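You operate a simulated robot arm through the tools that you are given. There is no shell and no other tool. Be economical: measure what you need, move in short steps, check, and stop when the job is done.

Carry out the task below with a simulated robot arm. There is one attempt and no reset: what you move stays moved.

TASK
Empty and shut the ball cleaner, wipe the splash off its lid, turn the knob to START.
Fine: the ball goes on the cream tray; use the cream pad from beside the cream tray and put it back.

It is judged by the outcome, as a careful person would: the job done as asked, and still so three seconds after it is handed in. It fails if anything else is knocked over, pushed out of place, dropped, spilled or broken.

THE ROBOT
A 6-joint arm with a two-finger parallel gripper, fixed in place. Base frame: the origin is at the foot of the arm, x ahead of it, y to its left, z up; the work surface is at about z = 880. Lengths are in mm, angles in degrees, forces in N, time in s.
With the tool pointing down near the work surface it reaches from about 260 to 660 mm from the base axis. Its first joint turns from -66.0 to 66.0 degrees. Payload 2.9 kg.
Tool frame: the origin (TCP) lies between the finger pads and is the grasp point; the fingertips stand 30 mm ahead of it; z points along the fingers, y is the line along which they close. The gripper opens to 110 mm. The fingers are 20 mm wide and 10 mm thick; the gripper's body (48 by 112 mm) begins 55 mm behind the TCP.
Orientation is that of the tool frame in the base frame, as [roll, pitch, yaw] about the fixed x, y, z axes, in that order (R = Rz(yaw) Ry(pitch) Rx(roll)). With the fingers straight down and closing along the base's y, the tool's x points along the base's -x, its y along +y and its z along -z.

THE INTERFACE
- The arm moves only by the tool move_arm. Its argument "steps" is one flat list of numbers, 7 for each row, row after row: the shift along the tool's x, y, z in cm, then the turn, a rotation vector about the tool's x, y, z in degrees, then the finger opening in cm, from 0 to 11. In form: [tx, ty, tz, rx, ry, rz, fingers, tx, ty, tz, rx, ry, rz, fingers, ...]. A call has 1 to 8 rows; each row shifts and turns the commanded pose from where the row before left it, along the tool's axes as they then stand. A row lasts 0.2 s, in which the tool goes at most 50 mm and 8.6 degrees; a call with a longer step from one row to the next is refused whole, and so is a gripper value outside its range. A pose out of reach is approached as far as the arm can. The call stops where the force on the tool passes 70 N (or 10 N more than at its start, if that is more) or the arm is blocked; 0.2 s more then pass. The fingers move at their own pace (about 108 mm/s each) and stop on an object; they squeeze with about 38 N. The grip force told is the motor's: it shows also when the fingers shut on nothing. Time passes only in rows, and 0.2 s behind the last, so rows that do not move let the fingers close. It gives the time, the measured TCP pose, the force on the tool (base axes), the opening and the grip force at its end, in the units of the frame above (readings bear some noise).
- Cameras (640 x 400 px; columns grow to the right, rows downward): "scene" is fixed at [102.4, 441, 1399.5]; the picture's right is [-0.56, -0.83, 0.00], its down [-0.39, 0.26, -0.88] and it looks along [0.73, -0.50, -0.47] (base axes); focal length 284 px, centre (320, 200). "wrist" rides on the gripper at [-36, 0, -57] in the tool frame; the picture's right is [0.00, -1.00, 0.00], its down [0.97, 0.00, -0.24] and it looks along [0.24, 0.00, 0.97] (tool axes); focal length 218 px, centre (320, 200).
- grab_frame(camera): a new picture of that camera. No time passes.
- measure_at(camera, pixels): for up to 12 pixels [column, row] of the newest picture of that camera ("zoom" is the newest enlarged one), the place [x, y, z] in the base frame of the surface seen there, good to about 2 mm, but the place of the scene camera against the robot may be out by one fixed shift of up to 18 mm in any direction. No time passes.
- zoom(camera, box): a new picture of the part [left, top, right, bottom] of that camera's present view, enlarged. No time passes.
- sign_off(): hands the job in; it is judged then, once.

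Work in short steps. Measure before you move; look again where a grasp or a placing could have gone wrong, and mend it. You have 80 turns and 34 pictures in all, the two below and enlarged ones among them. Open the gripper and draw the arm clear of the work before you hand the job in, unless the task says otherwise; then end with one line.

The tools are called after "Request:" by a JSON object that holds its "method" and its "body". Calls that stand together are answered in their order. move_arm: Moves the arm, as the interface text tells. Its arguments: {"type":"object","properties":{"steps":{"type":"array","items":{"type":"number"}}},"required":["steps"]} The other tools are called the same way: grab_frame (camera) takes a picture; measure_at (camera, pixels) gives the place of the surface under pixels of a picture; zoom (camera, box) takes an enlarged picture of a part of a camera's view; sign_off () hands the job in.

At the start:

```text
t: 0.0
eef_pos: [356.0, 153.6, 1280.8]
ee_rot: [179.9, 0.0, 179.9]
ft_force: [-0.3, 0.5, -1.4]
finger_gap: 109.9
grasp_force: 0.0
```

scene: 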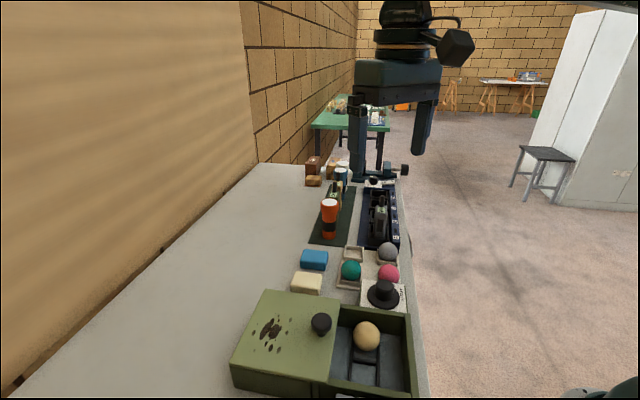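
wrist: 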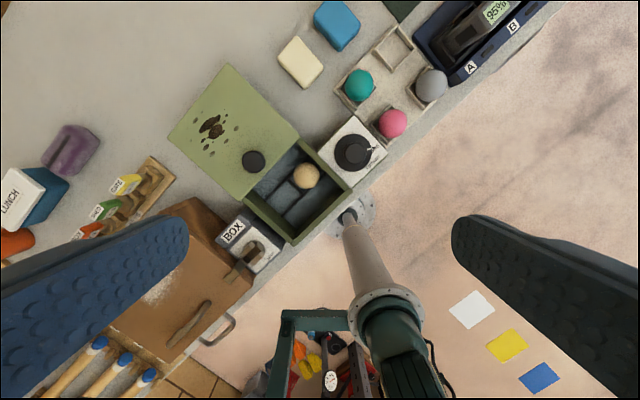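

The pictures show a green box with a sliding lid (knob at about wrist (253,161)), a tan ball at (306,175) and a dial at (352,152). I zoom in to see the details.

Request:
{"method": "zoom", "body": {"camera": "wrist", "box": [160, 50, 400, 250]}}

Request:
{"method": "zoom", "body": {"camera": "wrist", "box": [270, 0, 470, 180]}}

Request:
{"method": "zoom", "body": {"camera": "scene", "box": [220, 220, 430, 400]}}

```text
2.00 times, centred on (280, 150) of wrist
```

zoom: 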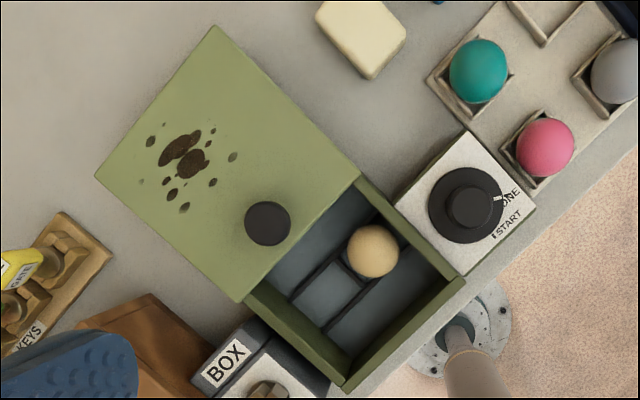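

```text
2.22 times, centred on (370, 90) of wrist
```

zoom: 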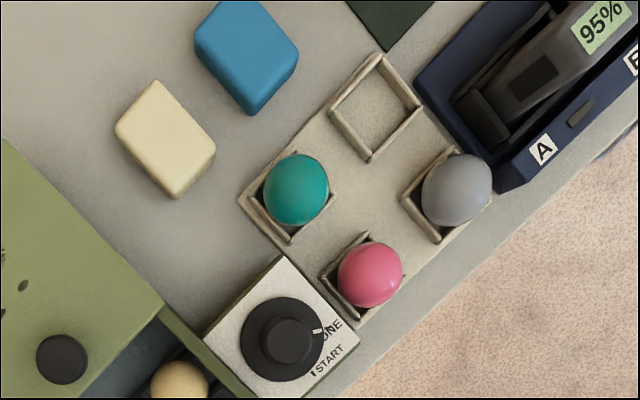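

```text
2.22 times, centred on (325, 310) of scene
```

zoom: 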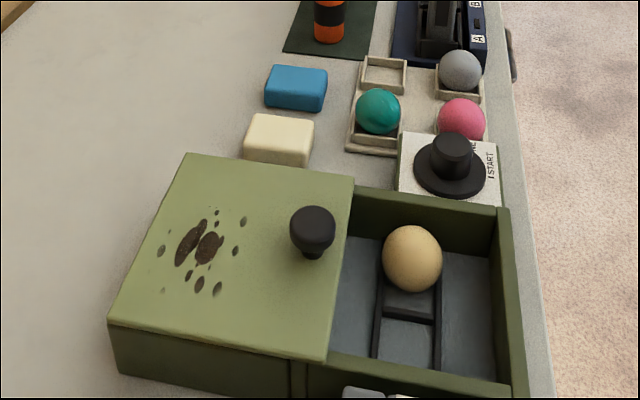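

I measure the key points from the wrist picture: the lid corners, lid knob, ball, box rims, dial, tray and pad.

Request:
{"method": "measure_at", "body": {"camera": "wrist", "pixels": [[253, 160], [306, 174], [228, 66], [170, 136], [248, 198], [297, 140], [348, 188], [293, 241], [280, 180], [322, 200], [270, 220], [325, 166]]}}

Request:
{"method": "measure_at", "body": {"camera": "wrist", "pixels": [[301, 62], [301, 38], [281, 55], [323, 70], [388, 45], [388, 30], [359, 85], [385, 82], [352, 153], [370, 149], [335, 150], [366, 170]]}}

Request:
{"method": "measure_at", "body": {"camera": "wrist", "pixels": [[210, 128], [200, 120], [235, 128], [224, 141], [230, 155], [214, 116], [233, 108], [222, 148], [393, 122], [432, 82], [378, 50], [410, 40]]}}

```text
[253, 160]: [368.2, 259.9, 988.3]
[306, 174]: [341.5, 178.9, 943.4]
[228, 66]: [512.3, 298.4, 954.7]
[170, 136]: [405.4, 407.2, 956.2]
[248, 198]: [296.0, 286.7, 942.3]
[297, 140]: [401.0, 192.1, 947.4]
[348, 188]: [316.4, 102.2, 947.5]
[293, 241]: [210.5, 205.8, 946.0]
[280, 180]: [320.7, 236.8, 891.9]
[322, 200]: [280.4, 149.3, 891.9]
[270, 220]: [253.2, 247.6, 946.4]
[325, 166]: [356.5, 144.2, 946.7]
```

```text
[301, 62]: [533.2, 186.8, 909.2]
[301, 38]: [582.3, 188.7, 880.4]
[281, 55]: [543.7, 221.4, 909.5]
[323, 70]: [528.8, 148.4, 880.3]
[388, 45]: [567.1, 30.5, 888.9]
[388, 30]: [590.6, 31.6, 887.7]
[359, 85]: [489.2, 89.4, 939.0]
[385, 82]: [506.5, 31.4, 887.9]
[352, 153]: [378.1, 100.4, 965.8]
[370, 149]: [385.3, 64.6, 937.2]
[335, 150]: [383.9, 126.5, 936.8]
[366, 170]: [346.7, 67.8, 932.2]
```

```text
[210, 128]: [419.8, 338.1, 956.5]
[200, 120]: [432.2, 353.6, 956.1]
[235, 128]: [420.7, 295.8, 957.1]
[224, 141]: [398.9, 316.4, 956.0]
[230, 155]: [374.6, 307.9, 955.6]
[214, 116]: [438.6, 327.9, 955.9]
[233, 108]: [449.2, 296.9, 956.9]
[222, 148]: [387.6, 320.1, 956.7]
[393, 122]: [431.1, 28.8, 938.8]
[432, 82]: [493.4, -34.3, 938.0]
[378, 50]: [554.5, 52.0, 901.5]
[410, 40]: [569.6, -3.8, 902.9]
```

The box's long axis lies at 45°, and the ball centre is at about (338,180,919) with a radius of about 24. I turn the tool by 45° so that the fingers close along the slide direction, move above the ball, and look again.

Request:
{"method": "move_arm", "body": {"steps": [0, 0, 0, 0, 0, 7.5, 8, 0, 0, 0, 0, 0, 7.5, 8, 0, 0, 0, 0, 0, 7.5, 8, 0, 0, 0, 0, 0, 7.5, 8, 0, 0, 0, 0, 0, 7.5, 8, 0, 0, 0, 0, 0, 7.5, 8, 3.15, 0.67, 3.5, 0, 0, 0, 8, 0, 0, 5, 0, 0, 0, 8]}}

Request:
{"method": "grab_frame", "body": {"camera": "wrist"}}

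```text
t: 1.8
eef_pos: [337.2, 181.7, 1196.0]
ee_rot: [179.9, -0.1, 135.1]
ft_force: [-0.1, 0.0, 0.0]
finger_gap: 80.2
grasp_force: 0.2
```

```text
28 pictures are left
```

wrist: 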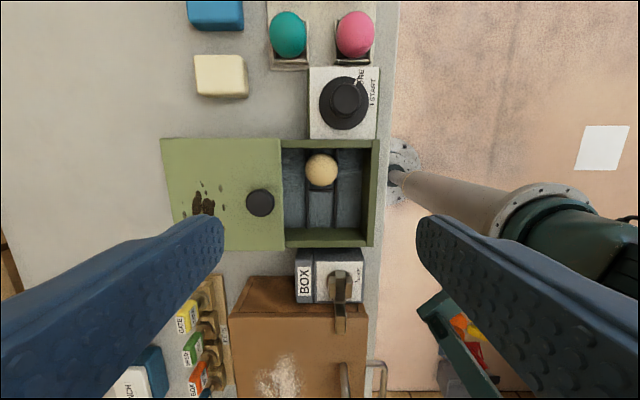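

Now the view is aligned, with the ball at (321,170). I zoom in and measure the rails, walls and dial.

Request:
{"method": "zoom", "body": {"camera": "wrist", "box": [240, 60, 400, 260]}}

Request:
{"method": "measure_at", "body": {"camera": "wrist", "pixels": [[321, 170], [307, 200], [334, 200], [321, 205], [295, 170], [350, 170], [321, 143], [370, 170], [260, 203], [282, 170], [321, 191], [294, 220]]}}

```text
2.00 times, centred on (320, 160) of wrist
```

zoom: 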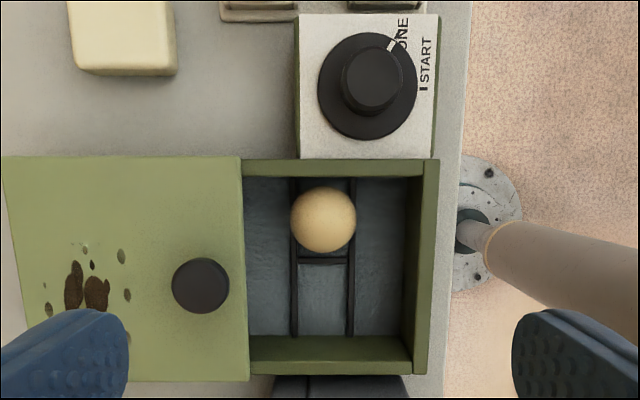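

```text
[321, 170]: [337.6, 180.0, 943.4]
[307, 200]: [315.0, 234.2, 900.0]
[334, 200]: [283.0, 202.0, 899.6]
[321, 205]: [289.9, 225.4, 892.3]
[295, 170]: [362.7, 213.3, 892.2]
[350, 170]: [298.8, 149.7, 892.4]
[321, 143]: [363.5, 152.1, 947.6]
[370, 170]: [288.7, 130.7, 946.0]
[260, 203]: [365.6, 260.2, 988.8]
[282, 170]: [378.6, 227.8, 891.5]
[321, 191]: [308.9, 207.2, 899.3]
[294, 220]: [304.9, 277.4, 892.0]
```

The rails are at z≈900, so the fingertips must stay above that. I go down to TCP z≈934 with a 65 mm opening.

Request:
{"method": "move_arm", "body": {"steps": [0.11, -0.1, 5, 0, 0, 0, 6.5, 0, 0, 5, 0, 0, 0, 6.5, 0, 0, 5, 0, 0, 0, 6.5, 0, 0, 5, 0, 0, 0, 6.5, 0, 0, 3, 0, 0, 0, 6.5, 0, 0, 2, 0, 0, 0, 6.5, 0, 0, 1.2, 0, 0, 0, 6.5]}}

Request:
{"method": "grab_frame", "body": {"camera": "wrist"}}

```text
t: 3.4
eef_pos: [335.9, 181.0, 934.1]
ee_rot: [180.0, -0.1, 135.1]
ft_force: [-0.2, -0.7, 0.0]
finger_gap: 65.0
grasp_force: 0.1
```

```text
26 pictures are left
```

wrist: 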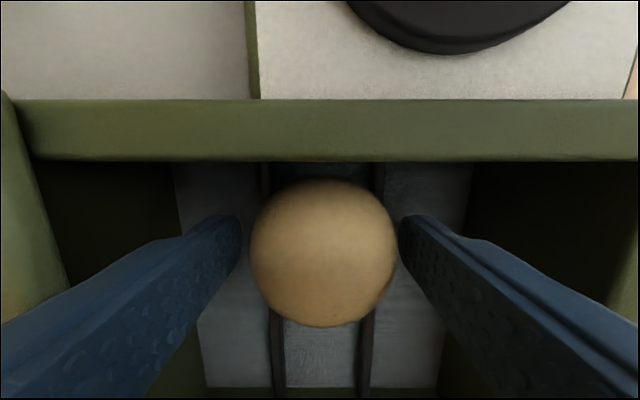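

The ball is centred between the fingers. I close on it and lift.

Request:
{"method": "move_arm", "body": {"steps": [0, 0, 0, 0, 0, 0, 3.5, 0, 0, 0, 0, 0, 0, 3.5, 0, 0, -2, 0, 0, 0, 3.5, 0, 0, -5, 0, 0, 0, 3.5, 0, 0, -5, 0, 0, 0, 3.5, 0, 0, -5, 0, 0, 0, 3.5]}}

```text
t: 4.8
eef_pos: [336.3, 180.2, 1104.3]
ee_rot: [-180.0, 0.0, 134.9]
ft_force: [-0.3, -0.5, -1.5]
finger_gap: 50.7
grasp_force: 37.5
```

The ball is held (50.7 mm). I carry it toward the tray, stopping short so the empty slot stays in view.

Request:
{"method": "move_arm", "body": {"steps": [-3.89, 0.98, 0, 0, 0, 0, 3.5, -3.89, 0.98, 0, 0, 0, 0, 3.5, -3.89, 0.98, 0, 0, 0, 0, 3.5, -3.89, 0.98, 0, 0, 0, 0, 3.5, -3.89, 0.98, 0, 0, 0, 0, 3.5]}}

Request:
{"method": "grab_frame", "body": {"camera": "wrist"}}

```text
t: 6.0
eef_pos: [509.8, 76.5, 1103.4]
ee_rot: [179.9, -0.1, 134.9]
ft_force: [0.3, 0.4, -0.5]
finger_gap: 50.6
grasp_force: 38.3
```

```text
25 pictures are left
```

wrist: 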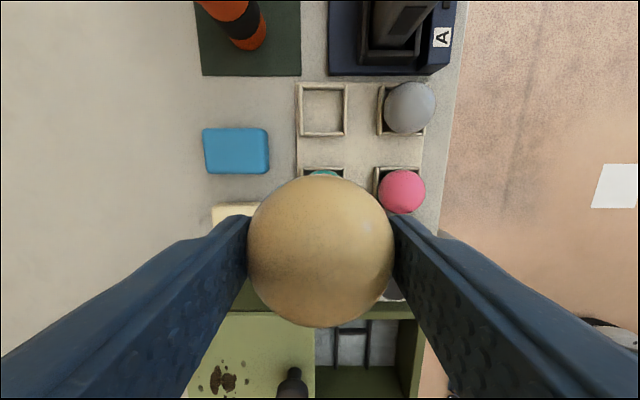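

The empty slot is at about (323,108), with its rims at columns 302 and 345 and rows 85 and 134. I measure it and its neighbours.

Request:
{"method": "measure_at", "body": {"camera": "wrist", "pixels": [[302, 108], [345, 108], [324, 86], [324, 133], [324, 108], [409, 106], [325, 172], [402, 190], [395, 50], [270, 150]]}}

Request:
{"method": "zoom", "body": {"camera": "wrist", "box": [240, 40, 480, 190]}}

```text
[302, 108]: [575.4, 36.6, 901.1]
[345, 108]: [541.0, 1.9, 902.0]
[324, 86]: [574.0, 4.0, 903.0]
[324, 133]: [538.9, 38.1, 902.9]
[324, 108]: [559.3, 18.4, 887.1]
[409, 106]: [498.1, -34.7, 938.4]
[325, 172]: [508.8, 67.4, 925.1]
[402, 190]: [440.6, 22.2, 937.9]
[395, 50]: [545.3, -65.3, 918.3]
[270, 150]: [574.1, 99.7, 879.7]
```

```text
2.67 times, centred on (360, 115) of wrist
```

zoom: 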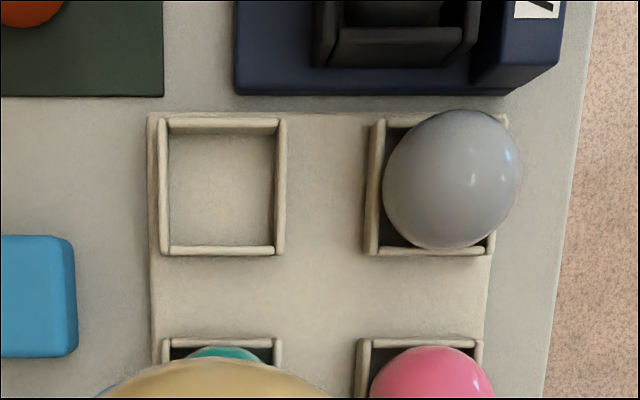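

The slot centre is at about (557.3,20), with its floor at 887 and rim at 902. I measure where the ball sits in the grip before lowering it.

Request:
{"method": "measure_at", "body": {"camera": "wrist", "pixels": [[320, 250], [320, 190], [320, 310], [280, 250], [365, 250]]}}

```text
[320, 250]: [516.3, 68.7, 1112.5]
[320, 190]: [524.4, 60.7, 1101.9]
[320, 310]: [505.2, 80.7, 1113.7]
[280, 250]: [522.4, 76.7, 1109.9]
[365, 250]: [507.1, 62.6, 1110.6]
```

The ball centre is about 15 mm below the TCP. I check the charger's height near the slot before going down.

Request:
{"method": "measure_at", "body": {"camera": "wrist", "pixels": [[400, 10], [390, 3], [410, 3], [445, 10], [372, 20], [240, 20], [440, 40], [375, 55]]}}

Request:
{"method": "zoom", "body": {"camera": "scene", "box": [300, 150, 430, 310]}}

```text
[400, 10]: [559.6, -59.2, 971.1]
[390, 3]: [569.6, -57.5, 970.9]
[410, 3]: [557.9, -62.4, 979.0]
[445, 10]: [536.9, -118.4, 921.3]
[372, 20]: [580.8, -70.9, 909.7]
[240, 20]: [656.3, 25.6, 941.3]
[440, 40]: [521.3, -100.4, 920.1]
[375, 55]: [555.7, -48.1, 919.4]
```

```text
2.50 times, centred on (365, 230) of scene
```

zoom: 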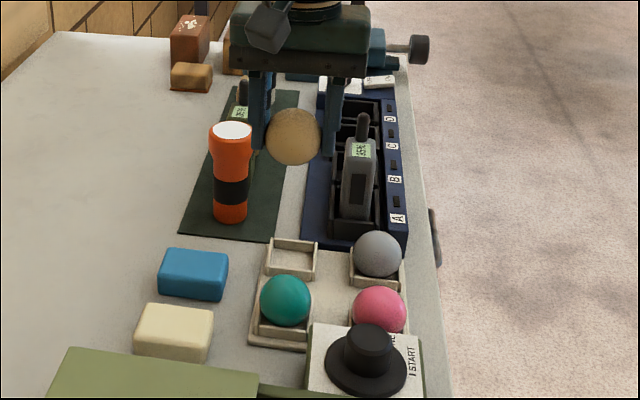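

The radio stays about 33 mm clear of the gripper body. I move over the slot and go part of the way down.

Request:
{"method": "move_arm", "body": {"steps": [-3.68, -0.32, 0, 0, 0, 0, 3.5, -3.67, -0.32, 0, 0, 0, 0, 3.5, 0, 0, 5, 0, 0, 0, 3.5, 0, 0, 5, 0, 0, 0, 3.5, 0, 0, 4, 0, 0, 0, 3.5]}}

Request:
{"method": "grab_frame", "body": {"camera": "wrist"}}

```text
t: 7.2
eef_pos: [555.4, 21.8, 964.1]
ee_rot: [179.8, 0.0, 135.0]
ft_force: [0.5, -0.4, -0.9]
finger_gap: 50.8
grasp_force: 38.1
```

```text
22 pictures are left
```

wrist: 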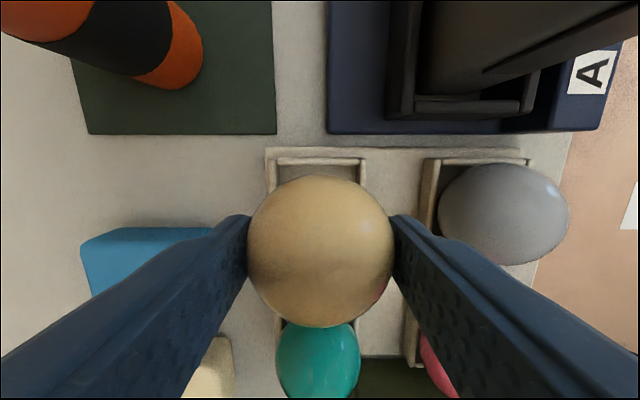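

The TCP is about 2 mm short, so I correct that, go down to z≈933.5, open gently and rise.

Request:
{"method": "move_arm", "body": {"steps": [-0.22, 0, 1.5, 0, 0, 0, 3.5, 0, 0, 1.5, 0, 0, 0, 3.5, 0, 0, 0, 0, 0, 0, 3.5]}}

```text
t: 8.0
eef_pos: [557.1, 18.7, 934.2]
ee_rot: [-179.9, -0.1, 135.0]
ft_force: [0.0, 0.8, -0.6]
finger_gap: 50.8
grasp_force: 37.9
```

Request:
{"method": "move_arm", "body": {"steps": [0, 0, 0, 0, 0, 0, 5.4, 0, 0, 0, 0, 0, 0, 6.5, 0, 0, -3, 0, 0, 0, 6.5, 0, 0, -5, 0, 0, 0, 6.5, 0, 0, -5, 0, 0, 0, 6.5, 4, 0, -2, 0, 0, 0, 6.5, 4, 0, 0, 0, 0, 0, 6.5]}}

Request:
{"method": "grab_frame", "body": {"camera": "wrist"}}

```text
t: 9.6
eef_pos: [502.1, 76.6, 1083.5]
ee_rot: [180.0, -0.2, 135.0]
ft_force: [-0.4, 0.6, 0.0]
finger_gap: 65.0
grasp_force: 0.1
```

```text
21 pictures are left
```

wrist: 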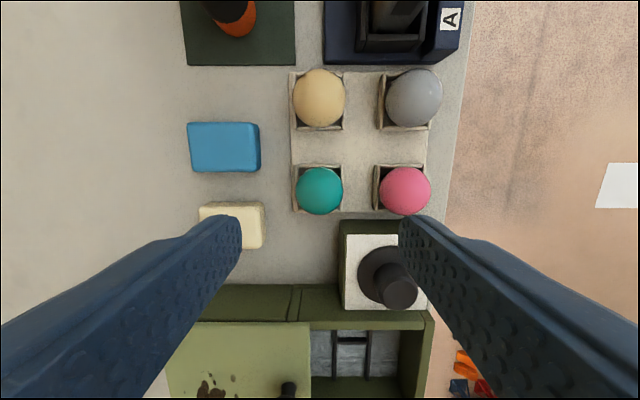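

The ball sits in the slot, level with its neighbours. Next I move over the lid knob at (366.5,260,988) and go down with the fingers open.

Request:
{"method": "measure_at", "body": {"camera": "wrist", "pixels": [[319, 97], [412, 97], [319, 190], [234, 225], [210, 210], [260, 210], [395, 290], [370, 260], [420, 300], [345, 240]]}}

Request:
{"method": "move_arm", "body": {"steps": [4.51, 0.68, 0, 0, 0, 0, 7, 4.51, 0.68, 0, 0, 0, 0, 7, 4.51, 0.68, 0, 0, 0, 0, 7, 4.51, 0.68, 0, 0, 0, 0, 7, 4.51, 0.66, 0, 0, 0, 0, 7, 0, 0, 4.5, 0, 0, 0, 7]}}

Request:
{"method": "grab_frame", "body": {"camera": "wrist"}}

```text
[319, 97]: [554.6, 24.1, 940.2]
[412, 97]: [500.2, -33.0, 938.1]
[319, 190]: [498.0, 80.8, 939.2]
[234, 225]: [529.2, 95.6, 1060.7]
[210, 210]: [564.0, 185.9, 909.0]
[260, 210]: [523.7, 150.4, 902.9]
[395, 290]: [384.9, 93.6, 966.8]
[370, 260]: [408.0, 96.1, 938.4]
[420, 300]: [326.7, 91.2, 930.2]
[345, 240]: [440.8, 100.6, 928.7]
```

```text
t: 11.0
eef_pos: [367.1, 260.7, 1038.3]
ee_rot: [180.0, -0.1, 135.0]
ft_force: [0.4, 0.5, -1.0]
finger_gap: 69.7
grasp_force: 0.0
```

```text
20 pictures are left
```

wrist: 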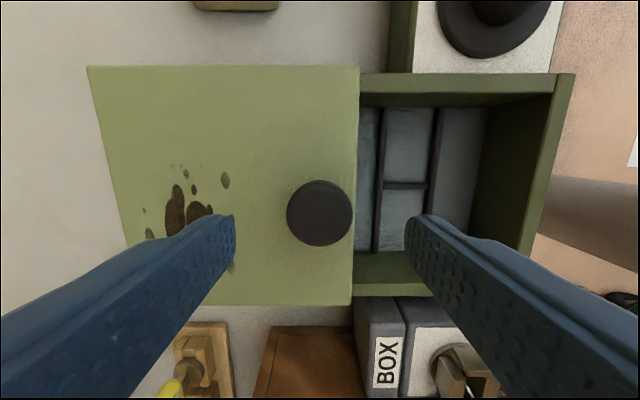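

The knob at (319,213) is centred between the fingers. I go down to TCP z≈991 and close on it.

Request:
{"method": "move_arm", "body": {"steps": [0, 0, 3, 0, 0, 0, 7, 0, 0, 1.7, 0, 0, 0, 7, 0, 0, 0, 0, 0, 0, 2.5, 0, 0, 0, 0, 0, 0, 2.5]}}

Request:
{"method": "grab_frame", "body": {"camera": "scene"}}

```text
t: 12.0
eef_pos: [366.1, 260.4, 991.1]
ee_rot: [180.0, -0.1, 134.9]
ft_force: [-0.3, 0.7, -2.8]
finger_gap: 35.3
grasp_force: 45.2
```

```text
19 pictures are left
```

scene: 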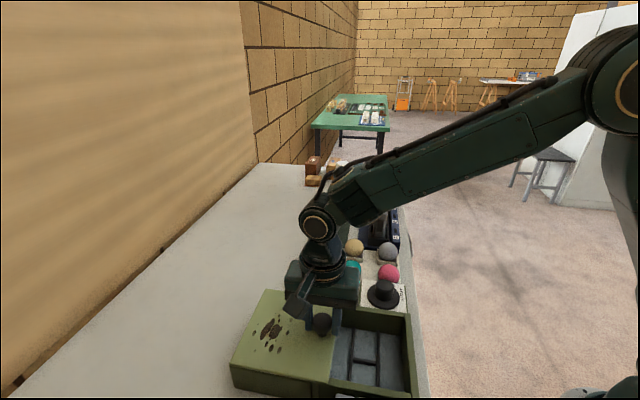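

I have the knob gripped. I slide the lid slowly along tool −y to test its resistance.

Request:
{"method": "move_arm", "body": {"steps": [0, -1, 0, 0, 0, 0, 2.5, 0, -1, 0, 0, 0, 0, 2.5, 0, -1, 0, 0, 0, 0, 2.5, 0, -1, 0, 0, 0, 0, 2.5]}}

```text
t: 13.0
eef_pos: [339.0, 230.9, 991.0]
ee_rot: [-180.0, -0.1, 135.0]
ft_force: [-4.1, 4.9, -9.3]
finger_gap: 35.0
grasp_force: 45.4
```

The lid slides with a small side load of about 6 N toward +x tool. I continue with a slight sideways correction.

Request:
{"method": "move_arm", "body": {"steps": [0.1, -1, 0, 0, 0, 0, 2.5, 0.05, -1, 0, 0, 0, 0, 2.5, 0, -1, 0, 0, 0, 0, 2.5, 0, -1, 0, 0, 0, 0, 2.5]}}

Request:
{"method": "grab_frame", "body": {"camera": "wrist"}}

```text
t: 14.0
eef_pos: [309.4, 203.7, 992.8]
ee_rot: [-180.0, 0.0, 134.8]
ft_force: [11.3, -10.5, -20.0]
finger_gap: 35.0
grasp_force: 44.5
```

```text
18 pictures are left
```

wrist: 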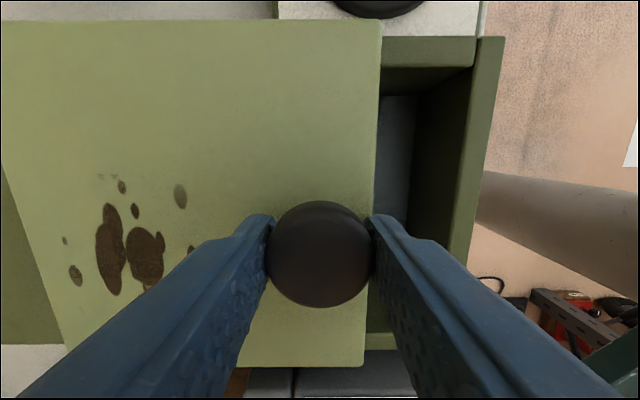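

The vertical and side loads are building up. I release the knob to relax them and check how the lid lies.

Request:
{"method": "move_arm", "body": {"steps": [0, 0, 0, 0, 0, 0, 6, 0, 0, 0, 0, 0, 0, 6]}}

Request:
{"method": "measure_at", "body": {"camera": "wrist", "pixels": [[370, 40], [360, 355], [20, 40], [80, 340], [318, 250], [250, 100], [490, 45], [430, 50], [280, 340], [100, 260], [30, 320], [350, 10]]}}

```text
t: 14.6
eef_pos: [308.5, 205.3, 993.5]
ee_rot: [179.8, 0.0, 135.0]
ft_force: [-0.4, 0.2, -0.8]
finger_gap: 59.9
grasp_force: 0.0
```

```text
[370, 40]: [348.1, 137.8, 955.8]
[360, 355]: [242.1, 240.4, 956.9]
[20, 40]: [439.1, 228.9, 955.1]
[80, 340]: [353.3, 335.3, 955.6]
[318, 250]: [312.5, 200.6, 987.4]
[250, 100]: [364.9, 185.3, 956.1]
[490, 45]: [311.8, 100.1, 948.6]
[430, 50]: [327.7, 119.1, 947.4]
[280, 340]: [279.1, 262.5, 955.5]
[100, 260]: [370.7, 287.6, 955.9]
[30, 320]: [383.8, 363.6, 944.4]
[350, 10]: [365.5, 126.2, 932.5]
```

The lid is flat at z≈956; the TCP had drifted about 2 mm up and 2 mm sideways. I correct, regrip and continue sliding.

Request:
{"method": "move_arm", "body": {"steps": [-0.2, 0, 0.25, 0, 0, 0, 6, 0, 0, 0, 0, 0, 0, 2.5, 0, 0, 0, 0, 0, 0, 2.5, 0, -1, 0, 0, 0, 0, 2.5, 0, -1, 0, 0, 0, 0, 2.5]}}

```text
t: 15.8
eef_pos: [295.5, 188.8, 988.7]
ee_rot: [179.9, 0.0, 135.0]
ft_force: [-1.3, 2.1, 1.1]
finger_gap: 34.9
grasp_force: 45.1
```

Request:
{"method": "move_arm", "body": {"steps": [0, -0.8, 0, 0, 0, 0, 2.5, 0, -0.7, 0, 0, 0, 0, 2.5, 0, 0, 0, 0, 0, 0, 2.5]}}

Request:
{"method": "grab_frame", "body": {"camera": "wrist"}}

```text
t: 16.6
eef_pos: [284.7, 177.2, 989.9]
ee_rot: [180.0, 0.0, 135.1]
ft_force: [-0.4, 1.0, -1.7]
finger_gap: 35.2
grasp_force: 44.6
```

```text
17 pictures are left
```

wrist: 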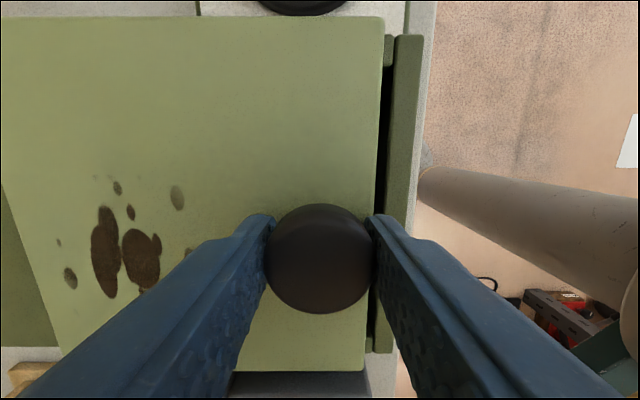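

A dark gap of a few millimetres is left between the lid edge and the end wall. I go on in small steps until it stops.

Request:
{"method": "move_arm", "body": {"steps": [0, -0.3, 0, 0, 0, 0, 2.5, 0, -0.3, 0, 0, 0, 0, 2.5, 0, -0.3, 0, 0, 0, 0, 2.5, 0, 0, 0, 0, 0, 0, 2.5]}}

Request:
{"method": "grab_frame", "body": {"camera": "wrist"}}

```text
t: 17.6
eef_pos: [278.6, 171.5, 990.2]
ee_rot: [180.0, -0.2, 135.0]
ft_force: [-1.1, 2.2, -0.1]
finger_gap: 35.0
grasp_force: 45.0
```

```text
16 pictures are left
```

wrist: 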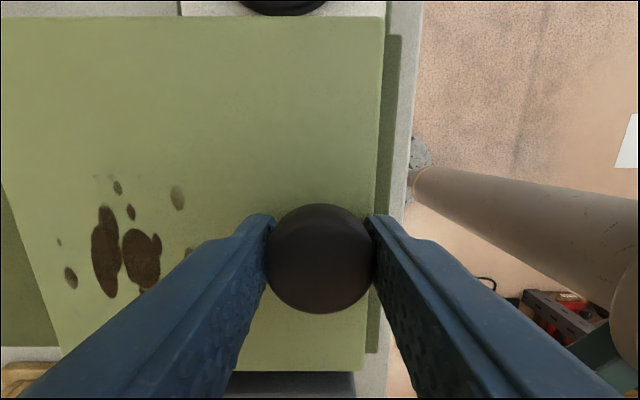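

No end stop is felt yet and the gap is now covered. I push in 2 mm steps and watch the force.

Request:
{"method": "move_arm", "body": {"steps": [0, -0.2, 0, 0, 0, 0, 2.5, 0, -0.2, 0, 0, 0, 0, 2.5, 0, 0, 0, 0, 0, 0, 2.5]}}

```text
t: 18.4
eef_pos: [275.2, 169.0, 990.0]
ee_rot: [180.0, -0.1, 135.0]
ft_force: [-4.3, 2.2, 3.7]
finger_gap: 35.1
grasp_force: 44.8
```

Request:
{"method": "move_arm", "body": {"steps": [0, -0.2, 0, 0, 0, 0, 2.5, 0, -0.2, 0, 0, 0, 0, 2.5, 0, 0, 0, 0, 0, 0, 2.5]}}

Request:
{"method": "zoom", "body": {"camera": "scene", "box": [220, 260, 440, 400]}}

```text
t: 19.2
eef_pos: [272.8, 166.6, 990.4]
ee_rot: [180.0, -0.1, 135.0]
ft_force: [-5.5, 1.0, 4.6]
finger_gap: 35.2
grasp_force: 44.8
```

```text
2.86 times, centred on (330, 330) of scene
```

zoom: 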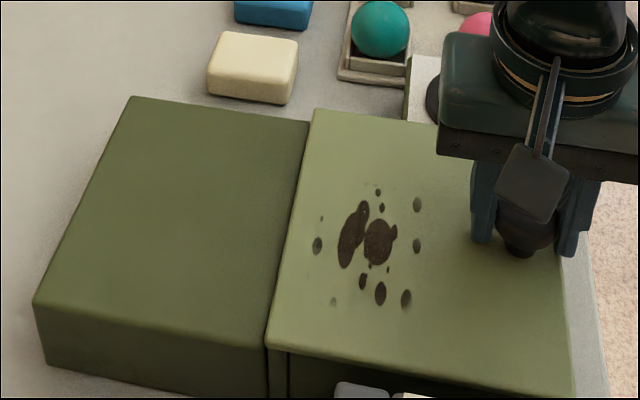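

The lid is still free, with no reaction along the slide. I continue in small steps.

Request:
{"method": "move_arm", "body": {"steps": [0, -0.25, 0, 0, 0, 0, 2.5, 0, -0.25, 0, 0, 0, 0, 2.5, 0, 0, 0, 0, 0, 0, 2.5]}}

Request:
{"method": "grab_frame", "body": {"camera": "wrist"}}

```text
t: 20.0
eef_pos: [271.7, 164.2, 990.1]
ee_rot: [179.6, -0.1, 135.1]
ft_force: [14.8, 23.7, -20.1]
finger_gap: 35.3
grasp_force: 44.7
```

```text
14 pictures are left
```

wrist: 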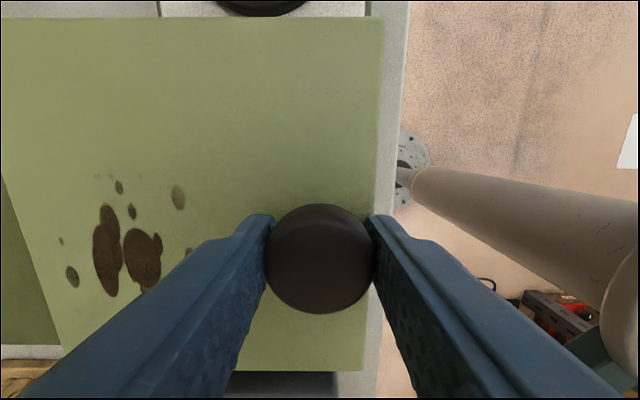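

The end stop is reached: about 27 N against the slide, and the lid is flush over the end wall. I release the knob, rise and look at the splash.

Request:
{"method": "move_arm", "body": {"steps": [0, 0, 0, 0, 0, 0, 6, 0, 0, 0, 0, 0, 0, 7, 0, 0, -4, 0, 0, 0, 7, 0, 0, -5, 0, 0, 0, 7, 0, 4, -2, 0, 0, 0, 7, -4, 3, 0, 0, 0, 0, 11, -4, 3, 0, 0, 0, 0, 11]}}

Request:
{"method": "grab_frame", "body": {"camera": "wrist"}}

```text
t: 21.6
eef_pos: [397.8, 176.6, 1099.7]
ee_rot: [180.0, 0.0, 135.0]
ft_force: [-0.2, -0.5, -0.9]
finger_gap: 110.2
grasp_force: 0.0
```

```text
13 pictures are left
```

wrist: 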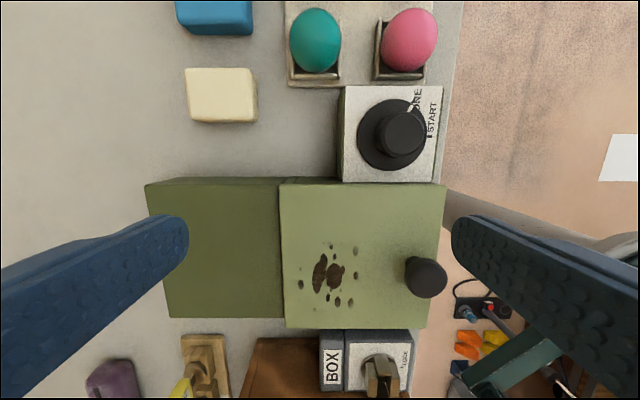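

I measure the splash extents, the lid edges, the knob, the cream pad (188–257, 68–123) and the dial.

Request:
{"method": "measure_at", "body": {"camera": "wrist", "pixels": [[320, 272], [336, 277], [301, 284], [355, 251], [331, 245], [351, 303], [325, 302], [300, 268], [281, 190], [445, 190], [425, 270], [285, 325]]}}

Request:
{"method": "measure_at", "body": {"camera": "wrist", "pixels": [[190, 72], [251, 71], [193, 119], [254, 119], [222, 95], [408, 135], [365, 135], [428, 130], [412, 104], [429, 137], [395, 105], [350, 175]]}}

Request:
{"method": "zoom", "body": {"camera": "wrist", "box": [330, 70, 470, 200]}}

```text
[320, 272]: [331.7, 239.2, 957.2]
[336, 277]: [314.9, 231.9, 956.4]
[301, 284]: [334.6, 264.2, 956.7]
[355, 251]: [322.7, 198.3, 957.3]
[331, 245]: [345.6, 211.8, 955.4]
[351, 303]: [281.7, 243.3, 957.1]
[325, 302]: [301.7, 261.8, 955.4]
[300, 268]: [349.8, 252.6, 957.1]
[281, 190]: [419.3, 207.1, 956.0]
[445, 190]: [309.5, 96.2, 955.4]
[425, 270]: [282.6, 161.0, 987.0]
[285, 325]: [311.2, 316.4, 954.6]
```

```text
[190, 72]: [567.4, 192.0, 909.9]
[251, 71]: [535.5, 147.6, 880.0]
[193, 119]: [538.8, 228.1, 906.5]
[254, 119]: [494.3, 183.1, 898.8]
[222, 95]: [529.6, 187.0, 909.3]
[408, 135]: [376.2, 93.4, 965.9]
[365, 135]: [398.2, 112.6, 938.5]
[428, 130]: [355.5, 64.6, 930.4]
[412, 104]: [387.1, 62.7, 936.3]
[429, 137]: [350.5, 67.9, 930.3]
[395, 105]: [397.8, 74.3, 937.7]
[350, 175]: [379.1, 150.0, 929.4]
```

```text
3.08 times, centred on (400, 135) of wrist
```

zoom: 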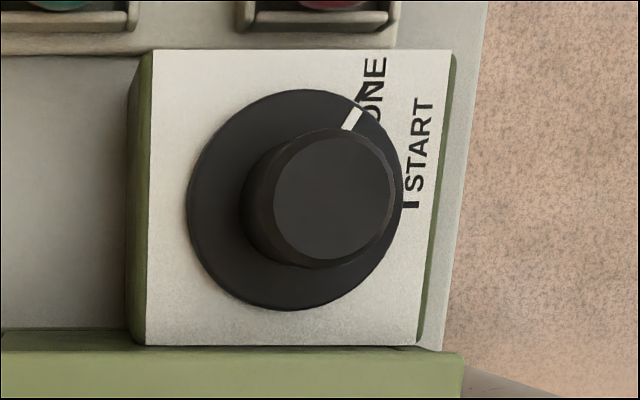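

The splash spans about 65×75 mm, clear of the knob. The pad centre is at (530.5,187.5), top at 910, about 64 mm long along the finger axis. I move over the pad and part of the way down.

Request:
{"method": "move_arm", "body": {"steps": [-2.87, 3.38, 0, 0, 0, 0, 8.4, -2.87, 3.38, 0, 0, 0, 0, 8.4, -2.87, 3.38, 0, 0, 0, 0, 8.4, 0, 0, 5, 0, 0, 0, 8.4, 0, 0, 5, 0, 0, 0, 8.4, 0, 0, 3, 0, 0, 0, 8.4]}}

Request:
{"method": "grab_frame", "body": {"camera": "wrist"}}

```text
t: 23.0
eef_pos: [529.7, 186.7, 968.7]
ee_rot: [180.0, -0.2, 135.0]
ft_force: [-0.6, -0.6, 0.2]
finger_gap: 84.1
grasp_force: 0.1
```

```text
11 pictures are left
```

wrist: 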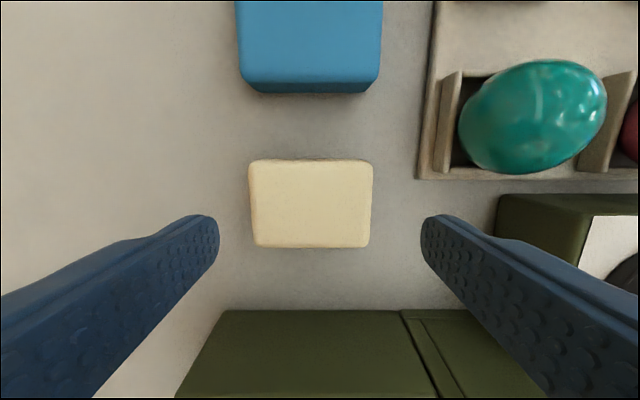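

Request:
{"method": "measure_at", "body": {"camera": "wrist", "pixels": [[252, 200], [368, 200], [310, 163], [310, 238], [310, 200], [422, 170], [310, 312], [310, 245]]}}

```text
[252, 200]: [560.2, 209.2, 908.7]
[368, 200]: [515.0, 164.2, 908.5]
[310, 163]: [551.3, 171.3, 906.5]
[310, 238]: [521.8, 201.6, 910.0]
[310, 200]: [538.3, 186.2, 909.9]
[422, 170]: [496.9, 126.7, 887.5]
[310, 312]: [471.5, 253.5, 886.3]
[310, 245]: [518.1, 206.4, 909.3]
```

The pad centre is (535.6,188.6), so I shift +5.5 mm along tool y and −2.8 mm along tool x. I then go down to z≈922 and grip.

Request:
{"method": "move_arm", "body": {"steps": [-0.28, 0.55, 2, 0, 0, 0, 8.4, 0, 0, 2, 0, 0, 0, 8.4, 0, 0, 0.67, 0, 0, 0, 8.4, 0, 0, 0, 0, 0, 0, 5, 0, 0, 0, 0, 0, 0, 5]}}

```text
t: 24.2
eef_pos: [535.8, 189.5, 922.9]
ee_rot: [-180.0, -0.2, 135.0]
ft_force: [0.8, 0.5, 0.8]
finger_gap: 68.5
grasp_force: 38.1
```

The pad is gripped at 68.5 mm, and its bottom is about 43 mm below the TCP. I lift, carry it over the lid short of the splash, and lower to just above the lid.

Request:
{"method": "move_arm", "body": {"steps": [0, 0, -4, 0, 0, 0, 5, 0, 0, -4, 0, 0, 0, 5, 0, 0, -4, 0, 0, 0, 5, 3.5, -3.37, 0, 0, 0, 0, 5, 3.5, -3.37, 0, 0, 0, 0, 5, 3.5, -3.37, 0, 0, 0, 0, 5, 3.5, -3.37, 0, 0, 0, 0, 5, 0, 0, 3.5, 0, 0, 0, 5]}}

```text
t: 26.0
eef_pos: [340.1, 192.5, 1008.4]
ee_rot: [-179.9, -0.1, 135.0]
ft_force: [0.3, -0.1, -0.1]
finger_gap: 68.6
grasp_force: 38.2
```

I lower in small steps until contact.

Request:
{"method": "move_arm", "body": {"steps": [0, 0, 0.4, 0, 0, 0, 5, 0, 0, 0.4, 0, 0, 0, 5, 0, 0, 0.2, 0, 0, 0, 5]}}

```text
t: 26.8
eef_pos: [341.5, 192.7, 997.6]
ee_rot: [179.9, -0.2, 135.0]
ft_force: [-0.7, 0.8, 8.9]
finger_gap: 68.4
grasp_force: 38.2
```

Contact is at about 9 N. I sweep across lane 1 and back along tool x.

Request:
{"method": "move_arm", "body": {"steps": [2, 0, 0, 0, 0, 0, 5, 2, 0, 0, 0, 0, 0, 5, 2, 0, 0, 0, 0, 0, 5, 1.9, 0, 0, 0, 0, 0, 5, -2, 0, 0, 0, 0, 0, 5, -2, 0, 0, 0, 0, 0, 5, -2, 0, 0, 0, 0, 0, 5, -1.9, 0, 0, 0, 0, 0, 5]}}

```text
t: 28.6
eef_pos: [339.3, 194.9, 997.5]
ee_rot: [179.9, -0.2, 135.1]
ft_force: [-13.0, 12.7, 28.4]
finger_gap: 68.5
grasp_force: 38.3
```

The force rose to 28 N, so I lift, change to lane 2 (+3 cm along tool y) and come down with a little less pressure.

Request:
{"method": "move_arm", "body": {"steps": [0, 0, -1.5, 0, 0, 0, 5, 0, 3.1, 0, 0, 0, 0, 5, 0, 0, 1, 0, 0, 0, 5, 0, 0, 0.4, 0, 0, 0, 5]}}

Request:
{"method": "grab_frame", "body": {"camera": "scene"}}

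```text
t: 29.6
eef_pos: [363.5, 214.8, 998.6]
ee_rot: [-179.9, -0.1, 135.0]
ft_force: [0.8, 0.5, -0.8]
finger_gap: 68.6
grasp_force: 38.0
```

```text
10 pictures are left
```

scene: 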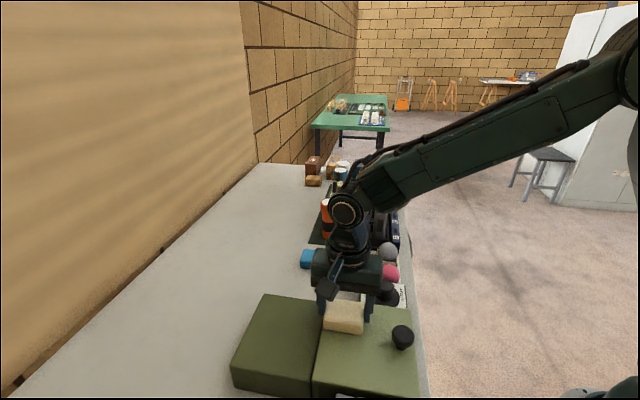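

Request:
{"method": "move_arm", "body": {"steps": [0, 0, 0.15, 0, 0, 0, 5, 2, 0, 0, 0, 0, 0, 5, 2, 0, 0, 0, 0, 0, 5, 2, 0, 0, 0, 0, 0, 5, 1.9, 0, 0, 0, 0, 0, 5]}}

```text
t: 30.8
eef_pos: [307.4, 270.7, 997.9]
ee_rot: [179.9, -0.1, 134.8]
ft_force: [10.9, -10.6, 21.7]
finger_gap: 68.6
grasp_force: 37.6
```

Request:
{"method": "move_arm", "body": {"steps": [-2, 0, 0, 0, 0, 0, 5, -2, 0, 0, 0, 0, 0, 5, -2, 0, 0, 0, 0, 0, 5, -1.9, 0, 0, 0, 0, 0, 5, 0, 0, -3, 0, 0, 0, 5, -4, 0, -1, 0, 0, 0, 5, -4, 2, 0, 0, 0, 0, 5]}}

Request:
{"method": "zoom", "body": {"camera": "scene", "box": [220, 220, 440, 400]}}

```text
t: 32.4
eef_pos: [435.0, 172.2, 1037.9]
ee_rot: [-180.0, -0.2, 135.1]
ft_force: [0.2, 0.2, -0.7]
finger_gap: 68.5
grasp_force: 38.1
```

```text
2.22 times, centred on (330, 310) of scene
```

zoom: 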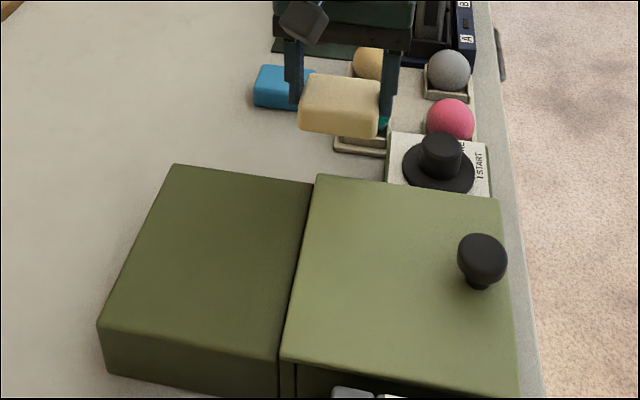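

The lid is clean and still shut. I carry the pad back over its original spot (535.8,189.5) and lower it.

Request:
{"method": "move_arm", "body": {"steps": [-1.97, 2.78, 0, 0, 0, 0, 5, -1.97, 2.78, 0, 0, 0, 0, 5, -1.97, 2.79, 0, 0, 0, 0, 5, 0, 0, 5, 0, 0, 0, 5, 0, 0, 4.5, 0, 0, 0, 5]}}

```text
t: 33.6
eef_pos: [533.6, 190.9, 943.5]
ee_rot: [179.9, -0.1, 135.1]
ft_force: [0.2, 0.6, -0.1]
finger_gap: 68.7
grasp_force: 38.2
```

Request:
{"method": "move_arm", "body": {"steps": [-0.22, 0.05, 1.2, 0, 0, 0, 5, 0, 0, 0.6, 0, 0, 0, 5, 0, 0, 0.2, 0, 0, 0, 5, 0, 0, 0, 0, 0, 0, 5]}}

```text
t: 34.6
eef_pos: [535.6, 188.7, 921.8]
ee_rot: [-180.0, -0.2, 135.0]
ft_force: [-0.2, -0.4, 0.7]
finger_gap: 68.4
grasp_force: 37.8
```

The pad is back at its spot on the table. I release it, rise and move above the dial.

Request:
{"method": "move_arm", "body": {"steps": [0, 0, 0, 0, 0, 0, 8.4, 0, 0, 0, 0, 0, 0, 8.4, 0, 0, -5, 0, 0, 0, 8.4, 0, 0, -5, 0, 0, 0, 8.4, 1.1, -4.4, -1, 0, 0, 0, 8, 1.1, -4.4, -1, 0, 0, 0, 8, 1.1, -4.4, -1, 0, 0, 0, 8, 1.1, -4.4, -1, 0, 0, 0, 8]}}

Request:
{"method": "grab_frame", "body": {"camera": "wrist"}}

```text
t: 36.4
eef_pos: [379.8, 95.0, 1062.9]
ee_rot: [180.0, -0.1, 135.0]
ft_force: [-0.3, 0.5, -0.6]
finger_gap: 79.9
grasp_force: 0.0
```

```text
8 pictures are left
```

wrist: 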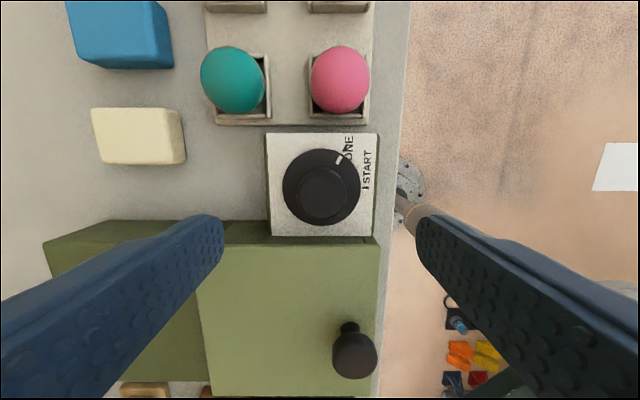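

Request:
{"method": "zoom", "body": {"camera": "wrist", "box": [250, 120, 400, 250]}}

Request:
{"method": "measure_at", "body": {"camera": "wrist", "pixels": [[284, 186], [359, 186], [321, 151], [321, 223], [339, 159], [365, 187], [324, 192], [268, 140], [374, 138], [372, 232], [273, 232], [345, 195]]}}

```text
3.08 times, centred on (325, 185) of wrist
```

zoom: 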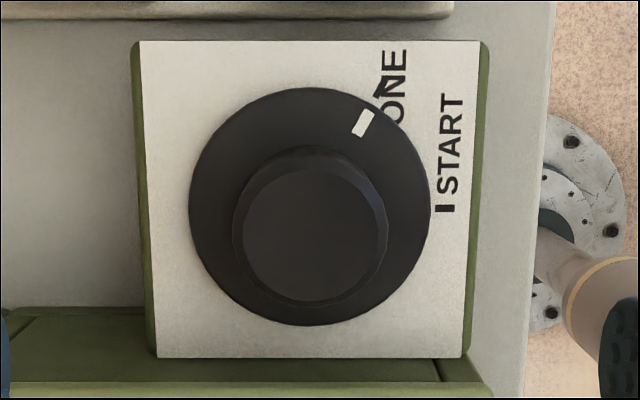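

```text
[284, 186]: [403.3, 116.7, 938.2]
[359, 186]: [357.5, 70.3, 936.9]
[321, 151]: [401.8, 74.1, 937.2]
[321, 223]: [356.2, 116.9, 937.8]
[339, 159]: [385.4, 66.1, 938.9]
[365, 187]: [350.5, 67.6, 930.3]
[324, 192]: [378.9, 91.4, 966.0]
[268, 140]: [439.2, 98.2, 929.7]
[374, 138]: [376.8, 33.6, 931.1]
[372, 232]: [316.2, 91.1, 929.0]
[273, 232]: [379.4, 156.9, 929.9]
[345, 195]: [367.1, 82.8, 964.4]
```

The dial centre is (378.5,95.2), its pointer is at 32° (DONE) and the START bar is at about 90.5°, so I need about +59° about tool z. I first turn the tool back 45° for joint room and begin to go down.

Request:
{"method": "move_arm", "body": {"steps": [0.1, -0.07, 0, 0, 0, -7.5, 6.5, 0, 0, 0, 0, 0, -7.5, 6.5, 0, 0, 0, 0, 0, -7.5, 6.5, 0, 0, 0, 0, 0, -7.5, 6.5, 0, 0, 0, 0, 0, -7.5, 6.5, 0, 0, 0, 0, 0, -7.5, 6.5, 0, 0, 3, 0, 0, 0, 6.5]}}

Request:
{"method": "grab_frame", "body": {"camera": "wrist"}}

```text
t: 38.0
eef_pos: [380.6, 94.6, 1032.4]
ee_rot: [180.0, 0.1, -179.9]
ft_force: [-0.6, -0.1, 0.6]
finger_gap: 64.9
grasp_force: 0.1
```

```text
6 pictures are left
```

wrist: 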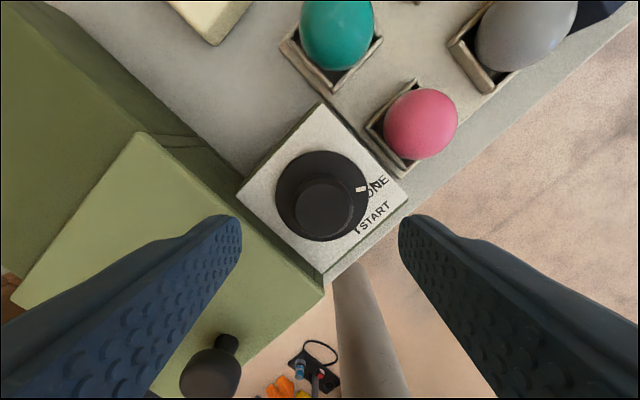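

I shift 2 mm to centre, go down to z≈972 and grip the knob.

Request:
{"method": "move_arm", "body": {"steps": [0.2, 0.06, 3, 0, 0, 0, 5.5, 0, 0, 2, 0, 0, 0, 5.5, 0, 0, 1, 0, 0, 0, 5.5, 0, 0, 0, 0, 0, 0, 2.5, 0, 0, 0, 0, 0, 0, 2.5]}}

```text
t: 39.2
eef_pos: [378.9, 93.4, 971.2]
ee_rot: [179.9, 0.0, 179.8]
ft_force: [2.4, -15.4, 0.5]
finger_gap: 37.4
grasp_force: 45.3
```

The knob is held with a 15 N side load, so I nudge 1 mm toward −y to ease it and turn +52°. After that I check.

Request:
{"method": "move_arm", "body": {"steps": [0, -0.1, 0, 0, 0, 0, 2.5, 0, 0, 0, 0, 0, 7.4, 2.5, 0, 0, 0, 0, 0, 7.4, 2.5, 0, 0, 0, 0, 0, 7.4, 2.5, 0, 0, 0, 0, 0, 7.4, 2.5, 0, 0, 0, 0, 0, 7.4, 2.5, 0, 0, 0, 0, 0, 7.4, 2.5, 0, 0, 0, 0, 0, 7.4, 2.5]}}

Request:
{"method": "grab_frame", "body": {"camera": "wrist"}}

```text
t: 41.0
eef_pos: [377.5, 97.3, 972.0]
ee_rot: [179.9, -0.1, 128.3]
ft_force: [1.4, 2.6, -3.6]
finger_gap: 37.2
grasp_force: 44.7
```

```text
5 pictures are left
```

wrist: 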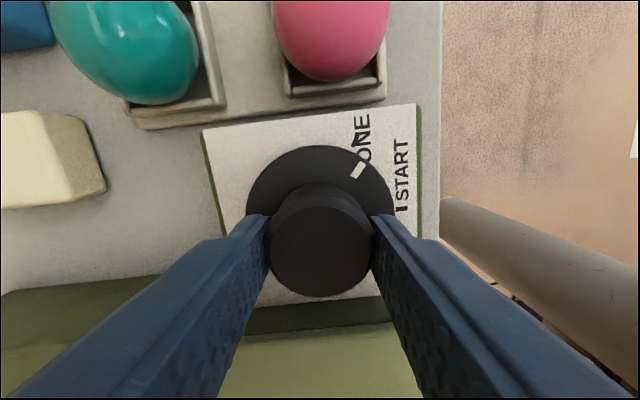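

The pointer at (357,170) seems to have moved little. I measure its angle.

Request:
{"method": "measure_at", "body": {"camera": "wrist", "pixels": [[357, 170], [355, 173], [361, 166], [401, 208], [354, 138], [250, 195], [390, 195], [320, 148]]}}

Request:
{"method": "zoom", "body": {"camera": "wrist", "box": [230, 90, 430, 220]}}

```text
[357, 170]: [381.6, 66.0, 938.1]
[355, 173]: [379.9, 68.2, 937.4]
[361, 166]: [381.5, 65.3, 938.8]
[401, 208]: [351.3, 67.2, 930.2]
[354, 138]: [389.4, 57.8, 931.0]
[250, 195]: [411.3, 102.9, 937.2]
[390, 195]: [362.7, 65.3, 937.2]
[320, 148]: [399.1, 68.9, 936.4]
```

```text
3.08 times, centred on (330, 155) of wrist
```

zoom: 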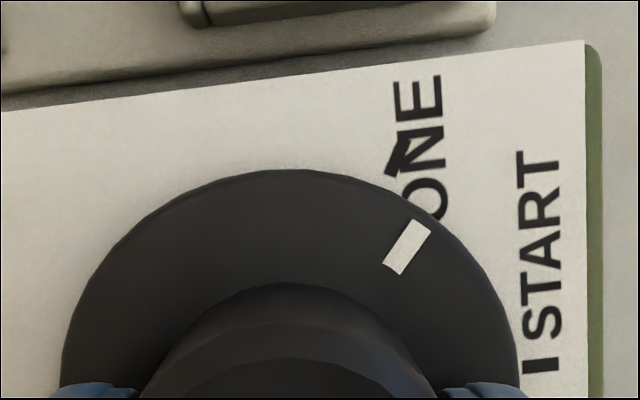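

The pointer moved only about 7° (to 39°), so the fingers slipped on the knob. I release, turn the tool back and re-centre, then will grip again slightly deeper and turn more slowly.

Request:
{"method": "move_arm", "body": {"steps": [0, 0, 0, 0, 0, 0, 5.5, 0, 0, 0, 0, 0, -8.5, 5.5, 0, 0, 0, 0, 0, -8.5, 5.5, 0, 0, 0, 0, 0, -8.5, 5.5, 0, 0, 0, 0, 0, -8.5, 5.5, 0, 0, 0, 0, 0, -8.5, 5.5, 0, 0, 0, 0, 0, -8.5, 5.5]}}

```text
t: 42.6
eef_pos: [378.1, 96.1, 972.4]
ee_rot: [179.9, -0.1, 179.3]
ft_force: [0.0, 0.3, 0.2]
finger_gap: 55.1
grasp_force: 0.0
```

Request:
{"method": "move_arm", "body": {"steps": [0, -0.15, 0.2, 0, 0, 0, 5.5, 0, 0, 0, 0, 0, 0, 0, 0, 0, 0, 0, 0, 0, 0, 0, 0, 0, 0, 0, 0, 0]}}

```text
t: 43.6
eef_pos: [377.5, 94.1, 970.2]
ee_rot: [179.9, 0.0, 179.3]
ft_force: [-1.1, 6.5, 2.7]
finger_gap: 37.1
grasp_force: 45.1
```

The knob is gripped centrally with little side load. I turn slowly, 3° per row for 24°, and check with a picture.

Request:
{"method": "move_arm", "body": {"steps": [0, 0, 0, 0, 0, 3, 0, 0, 0, 0, 0, 0, 3, 0, 0, 0, 0, 0, 0, 3, 0, 0, 0, 0, 0, 0, 3, 0, 0, 0, 0, 0, 0, 3, 0, 0, 0, 0, 0, 0, 3, 0, 0, 0, 0, 0, 0, 3, 0, 0, 0, 0, 0, 0, 3, 0]}}

Request:
{"method": "grab_frame", "body": {"camera": "wrist"}}

```text
t: 45.4
eef_pos: [378.4, 95.2, 970.9]
ee_rot: [179.8, -0.2, 155.5]
ft_force: [0.8, 16.4, -1.6]
finger_gap: 37.1
grasp_force: 44.7
```

```text
3 pictures are left
```

wrist: 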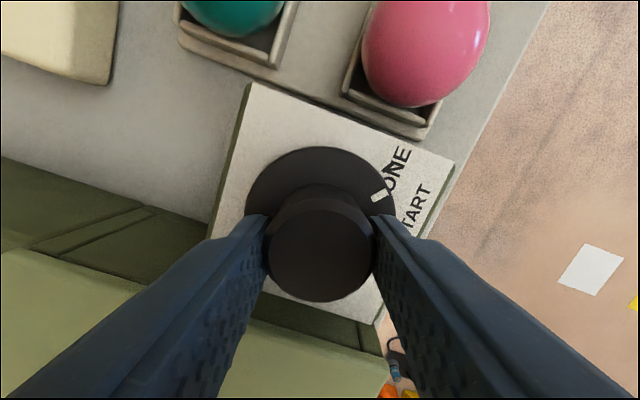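

Request:
{"method": "measure_at", "body": {"camera": "wrist", "pixels": [[379, 196], [376, 198], [383, 193], [250, 195], [320, 149], [388, 168]]}}

```text
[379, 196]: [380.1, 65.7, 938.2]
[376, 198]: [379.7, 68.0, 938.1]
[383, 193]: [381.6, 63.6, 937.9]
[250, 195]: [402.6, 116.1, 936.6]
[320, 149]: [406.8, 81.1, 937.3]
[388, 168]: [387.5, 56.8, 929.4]
```

The pointer is only at about 42°, so the fingers slip on the narrow knob. I'll grip the wider flange (64 mm, z 931–937) for more torque: open to 80 mm and go down so the tips are just above the plate.

Request:
{"method": "move_arm", "body": {"steps": [0, 0, 0, 0, 0, 0, 8, 0, 0, 0, 0, 0, 0, 8, 0, 0, 0.5, 0, 0, 0, 8, 0, 0, 0.2, 0, 0, 0, 8]}}

```text
t: 46.4
eef_pos: [378.1, 93.3, 963.8]
ee_rot: [179.9, 0.1, 155.3]
ft_force: [-0.6, 0.2, -0.3]
finger_gap: 80.0
grasp_force: 0.0
```

Request:
{"method": "move_arm", "body": {"steps": [0, 0.12, 0.12, 0, 0, 0, 8, 0, 0, 0, 0, 0, 0, 5, 0, 0, 0, 0, 0, 0, 5, 0, 0, 0, 0, 0, 0, 5]}}

```text
t: 47.4
eef_pos: [378.2, 95.2, 962.9]
ee_rot: [179.9, -0.2, 155.2]
ft_force: [1.3, 0.4, -2.2]
finger_gap: 66.4
grasp_force: 44.7
```

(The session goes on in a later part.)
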